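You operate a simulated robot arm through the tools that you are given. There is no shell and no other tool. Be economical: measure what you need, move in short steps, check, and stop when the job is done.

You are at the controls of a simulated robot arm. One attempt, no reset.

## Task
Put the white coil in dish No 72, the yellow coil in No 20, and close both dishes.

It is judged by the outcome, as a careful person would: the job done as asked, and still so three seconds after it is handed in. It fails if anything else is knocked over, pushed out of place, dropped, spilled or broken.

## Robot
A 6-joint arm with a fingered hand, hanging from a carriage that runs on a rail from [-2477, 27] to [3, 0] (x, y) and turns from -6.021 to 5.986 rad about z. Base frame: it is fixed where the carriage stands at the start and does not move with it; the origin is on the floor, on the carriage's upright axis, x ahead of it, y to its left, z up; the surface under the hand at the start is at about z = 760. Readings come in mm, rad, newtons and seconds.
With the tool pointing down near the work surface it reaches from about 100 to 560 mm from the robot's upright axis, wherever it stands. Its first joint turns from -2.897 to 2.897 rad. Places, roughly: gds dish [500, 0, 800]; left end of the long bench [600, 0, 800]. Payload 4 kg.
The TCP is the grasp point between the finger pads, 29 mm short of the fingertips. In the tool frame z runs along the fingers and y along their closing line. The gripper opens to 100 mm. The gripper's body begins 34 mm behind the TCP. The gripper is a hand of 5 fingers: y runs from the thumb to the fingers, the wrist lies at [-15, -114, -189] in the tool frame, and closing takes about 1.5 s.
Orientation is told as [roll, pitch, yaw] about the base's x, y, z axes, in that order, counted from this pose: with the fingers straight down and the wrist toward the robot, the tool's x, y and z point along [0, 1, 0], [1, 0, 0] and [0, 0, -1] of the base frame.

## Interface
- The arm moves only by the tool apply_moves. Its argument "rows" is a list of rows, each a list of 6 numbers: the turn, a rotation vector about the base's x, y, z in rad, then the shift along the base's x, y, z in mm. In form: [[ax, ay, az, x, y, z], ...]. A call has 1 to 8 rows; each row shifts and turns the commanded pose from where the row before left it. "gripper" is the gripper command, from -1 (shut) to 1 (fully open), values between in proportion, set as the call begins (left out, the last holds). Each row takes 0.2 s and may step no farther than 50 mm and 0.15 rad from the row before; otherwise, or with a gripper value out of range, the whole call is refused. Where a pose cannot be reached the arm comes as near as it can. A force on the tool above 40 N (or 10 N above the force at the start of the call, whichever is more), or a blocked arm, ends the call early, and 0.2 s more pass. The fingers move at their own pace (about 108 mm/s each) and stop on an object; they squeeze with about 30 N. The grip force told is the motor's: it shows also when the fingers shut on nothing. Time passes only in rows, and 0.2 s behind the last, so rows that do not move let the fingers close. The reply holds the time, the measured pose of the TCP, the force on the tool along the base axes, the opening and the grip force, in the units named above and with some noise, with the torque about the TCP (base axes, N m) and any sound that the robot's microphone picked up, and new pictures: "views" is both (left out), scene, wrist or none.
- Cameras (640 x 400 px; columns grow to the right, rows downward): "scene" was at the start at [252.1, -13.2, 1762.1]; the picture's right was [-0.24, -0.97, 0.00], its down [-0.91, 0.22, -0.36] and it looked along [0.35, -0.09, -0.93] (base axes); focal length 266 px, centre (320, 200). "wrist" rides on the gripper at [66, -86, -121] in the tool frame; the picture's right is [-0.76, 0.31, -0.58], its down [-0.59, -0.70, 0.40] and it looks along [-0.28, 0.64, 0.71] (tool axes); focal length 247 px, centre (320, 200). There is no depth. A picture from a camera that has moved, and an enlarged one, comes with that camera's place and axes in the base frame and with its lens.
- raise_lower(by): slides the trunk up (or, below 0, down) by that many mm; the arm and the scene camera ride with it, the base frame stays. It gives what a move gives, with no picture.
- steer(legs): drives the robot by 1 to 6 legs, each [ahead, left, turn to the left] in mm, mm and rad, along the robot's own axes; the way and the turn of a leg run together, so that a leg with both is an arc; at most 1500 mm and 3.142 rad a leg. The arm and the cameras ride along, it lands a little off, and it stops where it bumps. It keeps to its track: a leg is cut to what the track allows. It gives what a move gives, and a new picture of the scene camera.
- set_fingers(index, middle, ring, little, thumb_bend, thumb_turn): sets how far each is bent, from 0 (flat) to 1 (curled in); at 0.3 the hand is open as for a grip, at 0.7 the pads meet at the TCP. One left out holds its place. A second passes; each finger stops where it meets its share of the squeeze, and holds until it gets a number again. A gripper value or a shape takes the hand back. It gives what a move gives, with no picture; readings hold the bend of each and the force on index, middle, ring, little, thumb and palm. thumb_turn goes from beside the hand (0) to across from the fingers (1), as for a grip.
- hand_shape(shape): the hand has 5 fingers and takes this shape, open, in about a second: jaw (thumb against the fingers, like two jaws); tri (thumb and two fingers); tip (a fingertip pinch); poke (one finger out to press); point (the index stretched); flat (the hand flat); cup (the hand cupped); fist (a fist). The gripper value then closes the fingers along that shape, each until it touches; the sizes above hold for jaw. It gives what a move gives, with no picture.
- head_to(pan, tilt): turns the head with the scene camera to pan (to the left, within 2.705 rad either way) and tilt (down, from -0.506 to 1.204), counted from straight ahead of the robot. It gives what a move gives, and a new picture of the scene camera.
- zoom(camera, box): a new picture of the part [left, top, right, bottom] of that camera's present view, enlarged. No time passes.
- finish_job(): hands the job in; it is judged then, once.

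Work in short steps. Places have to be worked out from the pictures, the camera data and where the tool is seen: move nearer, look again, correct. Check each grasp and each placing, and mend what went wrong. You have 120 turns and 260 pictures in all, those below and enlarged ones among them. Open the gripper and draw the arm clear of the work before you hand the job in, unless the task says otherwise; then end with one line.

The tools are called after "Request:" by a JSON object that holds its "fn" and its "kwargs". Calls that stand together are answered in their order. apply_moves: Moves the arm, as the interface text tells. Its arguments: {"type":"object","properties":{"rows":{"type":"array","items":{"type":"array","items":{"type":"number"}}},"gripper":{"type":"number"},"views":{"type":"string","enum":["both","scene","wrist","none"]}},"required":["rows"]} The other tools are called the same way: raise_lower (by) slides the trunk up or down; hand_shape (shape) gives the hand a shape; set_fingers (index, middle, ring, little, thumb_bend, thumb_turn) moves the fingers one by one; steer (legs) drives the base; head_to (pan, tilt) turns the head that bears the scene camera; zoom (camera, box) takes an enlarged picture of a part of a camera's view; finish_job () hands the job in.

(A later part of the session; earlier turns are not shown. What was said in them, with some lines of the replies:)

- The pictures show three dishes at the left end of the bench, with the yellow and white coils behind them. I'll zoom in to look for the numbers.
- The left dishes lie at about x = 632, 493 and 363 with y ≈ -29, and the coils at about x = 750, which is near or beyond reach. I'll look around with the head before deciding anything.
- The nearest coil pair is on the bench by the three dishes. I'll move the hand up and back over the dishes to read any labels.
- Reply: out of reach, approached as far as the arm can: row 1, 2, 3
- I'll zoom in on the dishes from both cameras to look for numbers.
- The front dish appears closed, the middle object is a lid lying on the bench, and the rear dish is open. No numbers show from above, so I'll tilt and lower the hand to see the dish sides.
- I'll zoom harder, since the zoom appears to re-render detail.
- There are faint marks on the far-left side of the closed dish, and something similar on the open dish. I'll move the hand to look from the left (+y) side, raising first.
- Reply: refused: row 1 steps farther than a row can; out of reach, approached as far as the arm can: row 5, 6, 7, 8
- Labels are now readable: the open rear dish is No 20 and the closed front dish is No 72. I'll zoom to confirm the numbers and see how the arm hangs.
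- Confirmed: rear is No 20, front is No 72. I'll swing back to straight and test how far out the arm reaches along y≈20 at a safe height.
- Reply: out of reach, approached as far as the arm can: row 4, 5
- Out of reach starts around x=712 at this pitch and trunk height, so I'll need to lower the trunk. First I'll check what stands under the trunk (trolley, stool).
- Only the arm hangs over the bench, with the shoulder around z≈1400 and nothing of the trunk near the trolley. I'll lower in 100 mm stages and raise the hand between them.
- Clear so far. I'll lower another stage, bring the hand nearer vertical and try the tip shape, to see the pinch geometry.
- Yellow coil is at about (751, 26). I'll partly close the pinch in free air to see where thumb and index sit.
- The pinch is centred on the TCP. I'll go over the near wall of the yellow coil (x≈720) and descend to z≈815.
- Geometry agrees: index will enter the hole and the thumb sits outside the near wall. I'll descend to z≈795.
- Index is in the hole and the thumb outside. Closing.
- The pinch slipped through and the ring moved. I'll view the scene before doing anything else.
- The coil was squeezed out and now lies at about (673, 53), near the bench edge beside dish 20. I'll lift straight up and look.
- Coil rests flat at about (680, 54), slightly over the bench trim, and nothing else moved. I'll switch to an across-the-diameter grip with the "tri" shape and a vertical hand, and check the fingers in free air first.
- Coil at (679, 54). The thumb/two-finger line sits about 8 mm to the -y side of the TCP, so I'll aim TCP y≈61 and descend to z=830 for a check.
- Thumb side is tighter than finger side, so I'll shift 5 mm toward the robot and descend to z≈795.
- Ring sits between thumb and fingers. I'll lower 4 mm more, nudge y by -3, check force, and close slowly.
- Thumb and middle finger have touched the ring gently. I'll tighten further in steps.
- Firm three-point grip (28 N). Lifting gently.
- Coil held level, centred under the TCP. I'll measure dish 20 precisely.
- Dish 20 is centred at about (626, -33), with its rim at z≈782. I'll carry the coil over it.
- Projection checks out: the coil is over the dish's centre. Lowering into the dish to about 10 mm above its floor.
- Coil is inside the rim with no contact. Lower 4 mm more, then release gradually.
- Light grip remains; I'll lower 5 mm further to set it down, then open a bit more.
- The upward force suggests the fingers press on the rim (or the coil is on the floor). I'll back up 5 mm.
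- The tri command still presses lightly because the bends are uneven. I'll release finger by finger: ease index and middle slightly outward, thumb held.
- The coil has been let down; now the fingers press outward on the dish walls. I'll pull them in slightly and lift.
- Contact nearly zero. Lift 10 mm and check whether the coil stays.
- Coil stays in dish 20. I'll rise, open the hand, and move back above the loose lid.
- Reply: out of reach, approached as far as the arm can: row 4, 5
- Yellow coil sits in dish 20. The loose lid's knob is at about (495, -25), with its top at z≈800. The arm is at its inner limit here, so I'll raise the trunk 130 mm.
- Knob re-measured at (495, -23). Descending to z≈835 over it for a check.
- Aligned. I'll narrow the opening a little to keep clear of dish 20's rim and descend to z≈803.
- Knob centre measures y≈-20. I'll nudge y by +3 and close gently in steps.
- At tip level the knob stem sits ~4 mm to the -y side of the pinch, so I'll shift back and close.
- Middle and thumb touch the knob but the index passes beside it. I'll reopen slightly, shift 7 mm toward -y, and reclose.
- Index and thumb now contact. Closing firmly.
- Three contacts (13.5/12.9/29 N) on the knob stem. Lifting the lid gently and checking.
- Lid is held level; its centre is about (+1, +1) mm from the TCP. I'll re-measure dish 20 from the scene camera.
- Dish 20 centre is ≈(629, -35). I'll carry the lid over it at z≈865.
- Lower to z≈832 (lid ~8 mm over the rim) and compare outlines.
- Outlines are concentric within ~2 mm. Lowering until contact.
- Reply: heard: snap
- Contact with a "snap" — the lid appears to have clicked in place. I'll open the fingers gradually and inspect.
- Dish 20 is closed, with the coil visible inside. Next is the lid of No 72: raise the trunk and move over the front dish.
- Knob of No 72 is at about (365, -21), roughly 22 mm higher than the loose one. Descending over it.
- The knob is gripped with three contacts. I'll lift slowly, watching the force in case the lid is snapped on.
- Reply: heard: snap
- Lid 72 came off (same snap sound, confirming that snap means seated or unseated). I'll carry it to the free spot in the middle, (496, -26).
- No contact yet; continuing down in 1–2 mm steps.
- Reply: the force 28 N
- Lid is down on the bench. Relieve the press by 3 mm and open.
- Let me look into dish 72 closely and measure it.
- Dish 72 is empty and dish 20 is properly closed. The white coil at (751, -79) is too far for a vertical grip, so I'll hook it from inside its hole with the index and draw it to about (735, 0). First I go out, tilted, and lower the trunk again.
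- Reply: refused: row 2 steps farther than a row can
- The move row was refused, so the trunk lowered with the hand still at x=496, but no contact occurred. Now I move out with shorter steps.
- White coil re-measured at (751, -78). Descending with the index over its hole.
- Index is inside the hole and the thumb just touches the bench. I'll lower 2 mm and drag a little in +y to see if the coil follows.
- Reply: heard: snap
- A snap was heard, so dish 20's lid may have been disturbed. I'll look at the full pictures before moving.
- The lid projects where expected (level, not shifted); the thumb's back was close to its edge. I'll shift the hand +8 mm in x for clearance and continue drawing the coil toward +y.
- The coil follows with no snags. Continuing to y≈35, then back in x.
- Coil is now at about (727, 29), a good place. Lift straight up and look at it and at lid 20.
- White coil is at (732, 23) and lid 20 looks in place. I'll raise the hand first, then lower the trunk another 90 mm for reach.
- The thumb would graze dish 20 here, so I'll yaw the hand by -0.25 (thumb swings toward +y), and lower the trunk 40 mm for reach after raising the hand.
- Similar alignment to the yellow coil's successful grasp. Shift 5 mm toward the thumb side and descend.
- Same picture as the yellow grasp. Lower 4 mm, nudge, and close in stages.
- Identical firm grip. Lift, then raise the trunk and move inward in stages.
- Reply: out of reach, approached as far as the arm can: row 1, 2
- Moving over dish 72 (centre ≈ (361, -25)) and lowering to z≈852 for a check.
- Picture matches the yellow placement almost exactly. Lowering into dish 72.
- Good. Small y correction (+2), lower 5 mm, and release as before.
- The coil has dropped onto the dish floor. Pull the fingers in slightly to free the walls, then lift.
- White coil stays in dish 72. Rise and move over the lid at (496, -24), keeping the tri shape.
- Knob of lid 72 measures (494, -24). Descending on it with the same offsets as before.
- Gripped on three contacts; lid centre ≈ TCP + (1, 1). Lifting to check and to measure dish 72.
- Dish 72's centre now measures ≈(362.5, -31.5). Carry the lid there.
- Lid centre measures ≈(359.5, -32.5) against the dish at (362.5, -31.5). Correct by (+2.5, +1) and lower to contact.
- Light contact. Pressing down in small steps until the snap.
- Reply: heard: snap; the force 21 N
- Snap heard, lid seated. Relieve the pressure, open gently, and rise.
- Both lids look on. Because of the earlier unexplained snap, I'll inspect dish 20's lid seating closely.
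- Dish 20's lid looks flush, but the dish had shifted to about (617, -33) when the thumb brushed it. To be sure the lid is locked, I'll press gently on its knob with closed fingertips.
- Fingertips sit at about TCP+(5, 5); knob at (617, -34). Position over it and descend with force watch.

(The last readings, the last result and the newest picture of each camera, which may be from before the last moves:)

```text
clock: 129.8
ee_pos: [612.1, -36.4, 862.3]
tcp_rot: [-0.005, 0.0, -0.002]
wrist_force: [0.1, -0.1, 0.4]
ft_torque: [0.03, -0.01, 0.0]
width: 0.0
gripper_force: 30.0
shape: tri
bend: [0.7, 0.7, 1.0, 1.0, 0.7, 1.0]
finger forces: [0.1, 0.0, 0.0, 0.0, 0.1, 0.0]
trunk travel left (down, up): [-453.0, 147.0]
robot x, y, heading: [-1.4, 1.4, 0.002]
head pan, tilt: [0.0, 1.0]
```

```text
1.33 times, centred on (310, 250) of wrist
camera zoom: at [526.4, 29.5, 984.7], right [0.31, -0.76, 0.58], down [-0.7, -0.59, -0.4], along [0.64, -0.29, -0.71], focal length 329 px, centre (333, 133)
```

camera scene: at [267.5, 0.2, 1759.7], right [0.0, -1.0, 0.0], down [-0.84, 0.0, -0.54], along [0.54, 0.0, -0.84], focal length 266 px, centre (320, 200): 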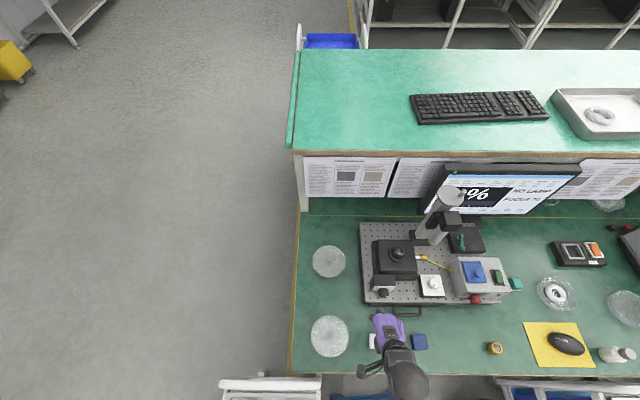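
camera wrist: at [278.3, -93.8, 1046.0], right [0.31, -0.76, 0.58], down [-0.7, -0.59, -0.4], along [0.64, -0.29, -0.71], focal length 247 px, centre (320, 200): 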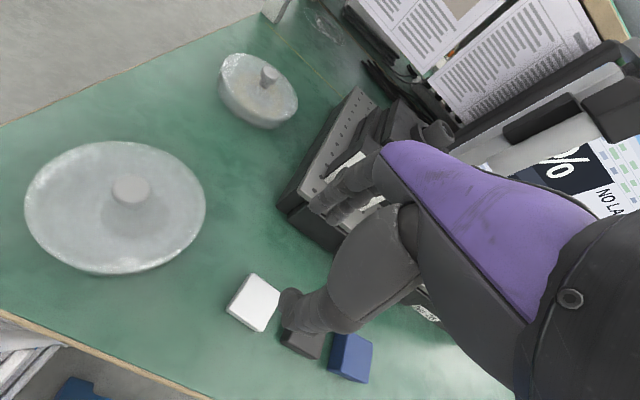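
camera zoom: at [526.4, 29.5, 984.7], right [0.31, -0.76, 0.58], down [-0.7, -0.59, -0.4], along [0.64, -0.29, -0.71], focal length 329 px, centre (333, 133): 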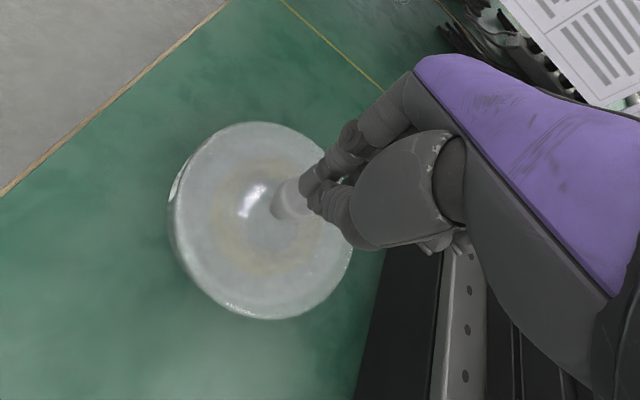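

Request:
{"fn": "apply_moves", "kwargs": {"rows": [[0, 0, 0, 0, 0, -6], [0, 0, 0, 0, 0, -4]], "views": "none"}}

Request:
{"fn": "apply_moves", "kwargs": {"rows": [[0, 0, 0, 0, 0, -3]], "views": "none"}}

Request:
{"fn": "apply_moves", "kwargs": {"rows": [[0, 0, 0, 0, 0, -2]], "views": "none"}}

```text
clock: 130.4
ee_pos: [611.6, -38.0, 853.7]
tcp_rot: [-0.002, 0.0, -0.003]
wrist_force: [0.4, 0.7, 0.1]
ft_torque: [0.01, 0.0, 0.03]
width: 0.0
gripper_force: 30.4
shape: tri
bend: [0.7, 0.7, 1.0, 1.0, 0.7, 1.0]
finger forces: [0.0, 0.0, 0.1, 0.1, 0.0, 0.1]
trunk travel left (down, up): [-453.0, 147.0]
robot x, y, heading: [2.3, 0.1, -0.002]
head pan, tilt: [0.0, 1.0]
```

```text
clock: 130.8
ee_pos: [614.6, -37.3, 851.0]
tcp_rot: [-0.003, 0.0, 0.0]
wrist_force: [0.0, 0.0, 3.9]
ft_torque: [0.05, 0.02, -0.01]
width: 0.1
gripper_force: 30.0
shape: tri
bend: [0.7, 0.7, 1.0, 1.0, 0.7, 1.0]
finger forces: [0.0, 0.1, 0.0, 0.0, 0.0, 0.0]
trunk travel left (down, up): [-453.0, 147.0]
robot x, y, heading: [4.1, -1.4, 0.002]
head pan, tilt: [0.0, 1.0]
```

```text
clock: 131.2
ee_pos: [616.6, -36.6, 850.7]
tcp_rot: [-0.003, -0.006, 0.0]
wrist_force: [-12.4, 4.4, 33.2]
ft_torque: [0.26, 0.41, 0.05]
width: 0.1
gripper_force: 29.8
shape: tri
bend: [0.7, 0.7, 1.0, 1.0, 0.7, 1.0]
finger forces: [0.2, 0.0, 0.0, 0.0, 69.2, 0.0]
trunk travel left (down, up): [-453.0, 147.0]
robot x, y, heading: [0.8, 3.7, 0.001]
head pan, tilt: [0.0, 1.0]
heard: snap
```

A snap under press: the lid had indeed been loose and is now re-seated. Lift a bit, then press once more lightly to confirm no further snap.

Request:
{"fn": "apply_moves", "kwargs": {"rows": [[0, 0, 0, 0, 0, 6]], "views": "none"}}

Request:
{"fn": "zoom", "kwargs": {"camera": "wrist", "box": [180, 100, 440, 400]}}

Request:
{"fn": "apply_moves", "kwargs": {"rows": [[0, 0, 0, 0, 0, -5]], "views": "none"}}

Request:
{"fn": "apply_moves", "kwargs": {"rows": [[0, 0, 0, 0, 0, -1]], "views": "none"}}

```text
clock: 131.6
ee_pos: [611.7, -40.4, 850.9]
tcp_rot: [-0.003, 0.006, -0.005]
wrist_force: [1.2, 0.5, 2.4]
ft_torque: [-0.01, -0.02, 0.04]
width: 0.0
gripper_force: 29.9
shape: tri
bend: [0.7, 0.7, 1.0, 1.0, 0.7, 1.0]
finger forces: [0.1, 0.0, 0.1, 0.1, 0.0, 0.0]
trunk travel left (down, up): [-453.0, 147.0]
robot x, y, heading: [-0.3, 0.7, 0.001]
head pan, tilt: [0.0, 1.0]
```

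```text
1.33 times, centred on (310, 250) of wrist
camera zoom: at [526.2, 28.0, 973.5], right [0.31, -0.76, 0.58], down [-0.71, -0.59, -0.39], along [0.64, -0.29, -0.71], focal length 329 px, centre (333, 133)
```

zoom: 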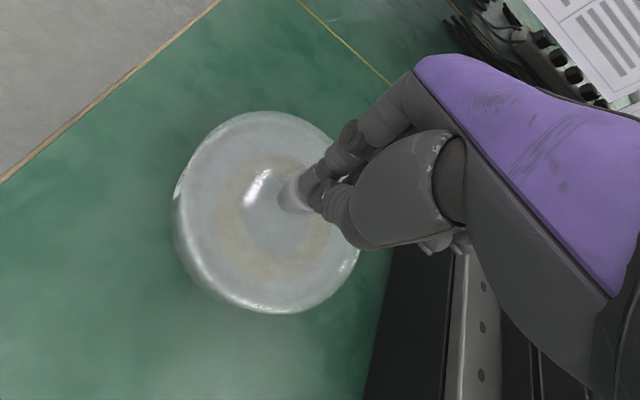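

```text
clock: 132.0
ee_pos: [614.8, -38.2, 851.1]
tcp_rot: [-0.003, -0.003, -0.003]
wrist_force: [-9.8, -0.3, 27.8]
ft_torque: [0.08, 0.31, 0.03]
width: 0.0
gripper_force: 30.5
shape: tri
bend: [0.7, 0.7, 1.0, 1.0, 0.7, 1.0]
finger forces: [0.0, 0.0, 0.1, 0.1, 63.5, 0.0]
trunk travel left (down, up): [-453.0, 147.0]
robot x, y, heading: [1.8, 0.6, -0.006]
head pan, tilt: [0.0, 1.0]
```

```text
clock: 132.4
ee_pos: [615.8, -38.8, 851.1]
tcp_rot: [-0.002, -0.007, -0.003]
wrist_force: [-3.9, -0.1, 11.1]
ft_torque: [-0.03, 0.17, -0.01]
width: 0.1
gripper_force: 30.0
shape: tri
bend: [0.7, 0.7, 1.0, 1.0, 0.7, 1.0]
finger forces: [0.0, 0.0, 0.0, 0.0, 0.1, 0.1]
trunk travel left (down, up): [-453.0, 147.0]
robot x, y, heading: [-1.6, -5.7, 0.001]
head pan, tilt: [0.0, 1.0]
stopped in row 1: the force on the tool passed its limit at 42 N (the readings are from after the stop); the commanded pose is now the measured one
```

No further snap at 42 N: dish 20 is locked. Lift straight up and do the same confirmation over dish 72.

Request:
{"fn": "apply_moves", "kwargs": {"rows": [[0, 0, 0, 0, 0, 20], [0, 0, 0, 0, 0, 30], [0, 0, 0, -30, 0, 15], [0, 0, 0, -45, 0, 0], [0, 0, 0, -45, 0, 0]]}}

Request:
{"fn": "zoom", "kwargs": {"camera": "wrist", "box": [220, 100, 380, 220]}}

```text
clock: 133.6
ee_pos: [494.1, -36.0, 912.0]
tcp_rot: [-0.002, -0.004, -0.004]
wrist_force: [-0.3, -0.1, 0.7]
ft_torque: [0.06, 0.04, 0.0]
width: 0.2
gripper_force: 29.7
shape: tri
bend: [0.7, 0.7, 1.0, 1.0, 0.7, 1.0]
finger forces: [0.0, 0.1, 0.0, 0.0, 0.1, 0.0]
trunk travel left (down, up): [-453.0, 147.0]
robot x, y, heading: [0.9, 1.7, 0.003]
head pan, tilt: [0.0, 1.0]
camera scene: at [267.2, 0.0, 1729.7], right [0.0, -1.0, 0.0], down [-0.84, 0.0, -0.54], along [0.54, 0.0, -0.84], focal length 266 px, centre (320, 200)
camera wrist: at [408.4, 30.4, 1033.6], right [0.3, -0.76, 0.58], down [-0.7, -0.59, -0.4], along [0.64, -0.29, -0.71], focal length 247 px, centre (320, 200)
```

scene: 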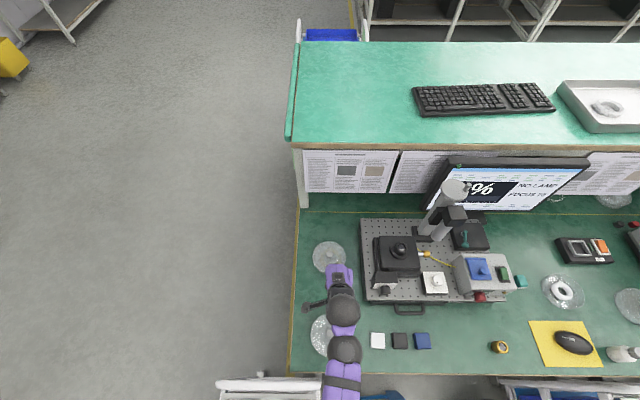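
wrist: 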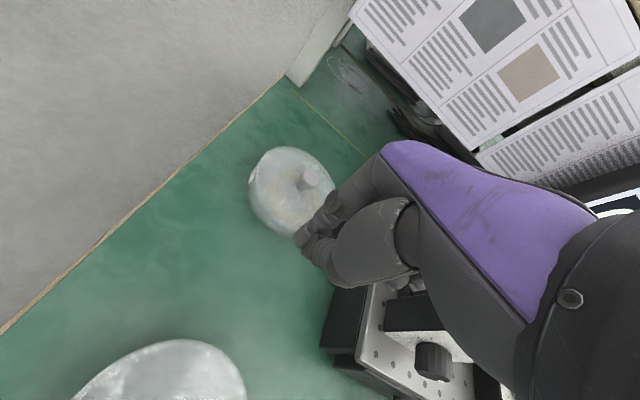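

```text
3.33 times, centred on (300, 160) of wrist
camera zoom: at [408.4, 30.4, 1033.6], right [0.3, -0.76, 0.58], down [-0.7, -0.59, -0.4], along [0.64, -0.29, -0.71], focal length 823 px, centre (387, 333)
```

zoom: 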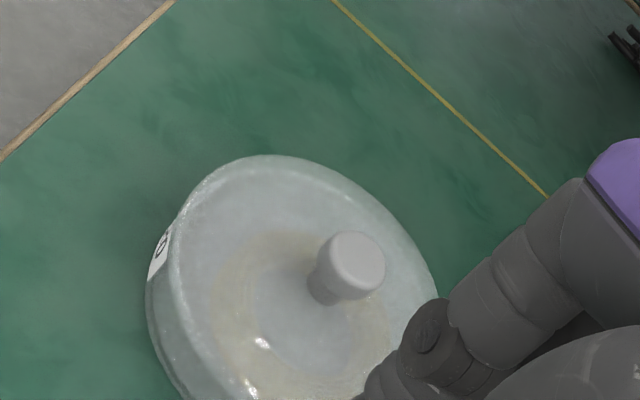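

Dish 72 snapped and then held 20 N with no sound on release, so it is locked. Withdraw the arm upward and to the side, hand open.

Request:
{"fn": "apply_moves", "kwargs": {"rows": [[0, 0, 0, 0, 0, 20], [0, 0, 0, 0, 0, 0], [0, 0, 0, 0, 0, 0], [0, 0, 0, 0, 0, 0]], "gripper": 1, "views": "none"}}

Request:
{"fn": "raise_lower", "kwargs": {"by": 120}}

Request:
{"fn": "apply_moves", "kwargs": {"rows": [[0, 0, 0, -25, -40, 0], [0, 0, 0, -25, -40, 0], [0, 0, 0, -25, -40, 0], [0, 0, 0, -5, -30, 0]]}}

Request:
{"fn": "zoom", "kwargs": {"camera": "scene", "box": [280, 200, 440, 370]}}

Request:
{"fn": "zoom", "kwargs": {"camera": "wrist", "box": [0, 60, 320, 340]}}

```text
clock: 134.6
ee_pos: [495.9, -37.0, 934.2]
tcp_rot: [-0.004, -0.004, -0.002]
wrist_force: [0.1, 1.1, 0.1]
ft_torque: [-0.02, -0.02, 0.01]
width: 100.3
gripper_force: 0.1
shape: tri
bend: [0.3, 0.3, 0.99, 1.0, 0.3, 0.98]
finger forces: [0.0, 0.0, 0.0, 0.0, 0.1, 0.1]
trunk travel left (down, up): [-453.0, 147.0]
robot x, y, heading: [1.7, 0.6, 0.001]
head pan, tilt: [0.0, 1.0]
```

```text
clock: 136.1
ee_pos: [495.7, -35.4, 1054.3]
tcp_rot: [-0.005, -0.004, -0.003]
wrist_force: [-0.9, 0.1, -0.3]
ft_torque: [0.02, 0.02, -0.02]
width: 99.8
gripper_force: 0.0
shape: tri
bend: [0.3, 0.3, 0.99, 1.0, 0.3, 0.98]
finger forces: [0.1, 0.1, 0.0, 0.0, 0.0, 0.0]
trunk travel left (down, up): [-573.0, 27.0]
robot x, y, heading: [1.1, -2.2, -0.0]
head pan, tilt: [0.0, 1.0]
```

```text
clock: 137.1
ee_pos: [412.4, -186.2, 1055.1]
tcp_rot: [-0.003, -0.004, -0.002]
wrist_force: [-0.2, 0.4, 0.4]
ft_torque: [-0.02, 0.02, 0.05]
width: 100.0
gripper_force: 0.1
shape: tri
bend: [0.3, 0.3, 0.99, 1.0, 0.3, 0.98]
finger forces: [0.1, 0.0, 0.0, 0.1, 0.0, 0.0]
trunk travel left (down, up): [-573.0, 27.0]
robot x, y, heading: [1.3, 4.0, 0.002]
head pan, tilt: [0.0, 1.0]
camera scene: at [267.3, 0.2, 1849.7], right [0.0, -1.0, 0.0], down [-0.84, 0.0, -0.54], along [0.54, 0.0, -0.84], focal length 266 px, centre (320, 200)
camera wrist: at [326.3, -118.7, 1176.2], right [0.3, -0.76, 0.58], down [-0.7, -0.59, -0.4], along [0.64, -0.29, -0.71], focal length 247 px, centre (320, 200)
```

scene: 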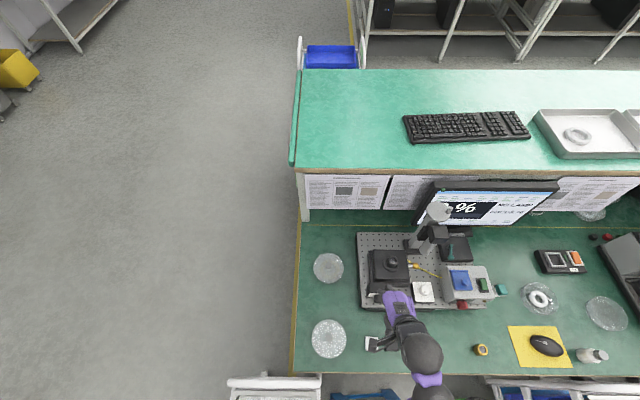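
wrist: 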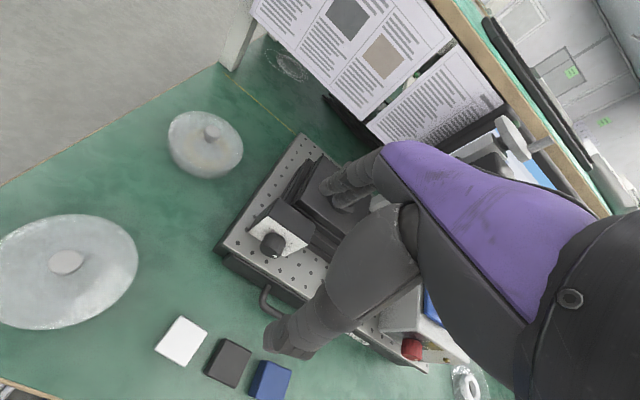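

```text
2.35 times, centred on (360, 285) of scene
camera zoom: at [267.3, 0.2, 1849.7], right [0.0, -1.0, 0.0], down [-0.84, 0.0, -0.54], along [0.54, 0.0, -0.84], focal length 627 px, centre (226, 0)
```

zoom: 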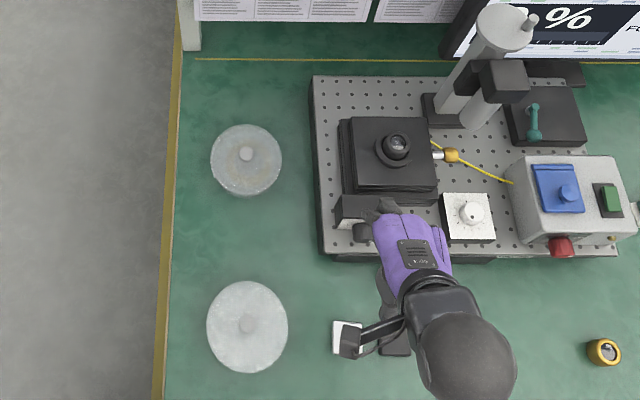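

```text
1.43 times, centred on (160, 200) of wrist
camera zoom: at [326.3, -118.7, 1176.2], right [0.3, -0.76, 0.58], down [-0.7, -0.59, -0.4], along [0.64, -0.29, -0.71], focal length 353 px, centre (549, 200)
```

zoom: 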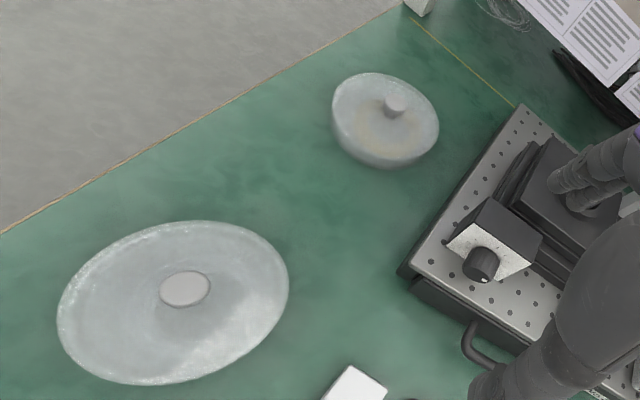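

Both dishes are closed with their coils inside, the other objects are in place, and the arm is clear with the hand open. Handing in.

Request:
{"fn": "finish_job", "kwargs": {}}

```text
The job is handed in.
```

The white coil is in dish No 72 and the yellow coil is in No 20. Both dishes are closed and their lids snapped shut. Both dishes slid about a centimetre on the bench as I worked, and I moved both coils along the bench before I could grip them.
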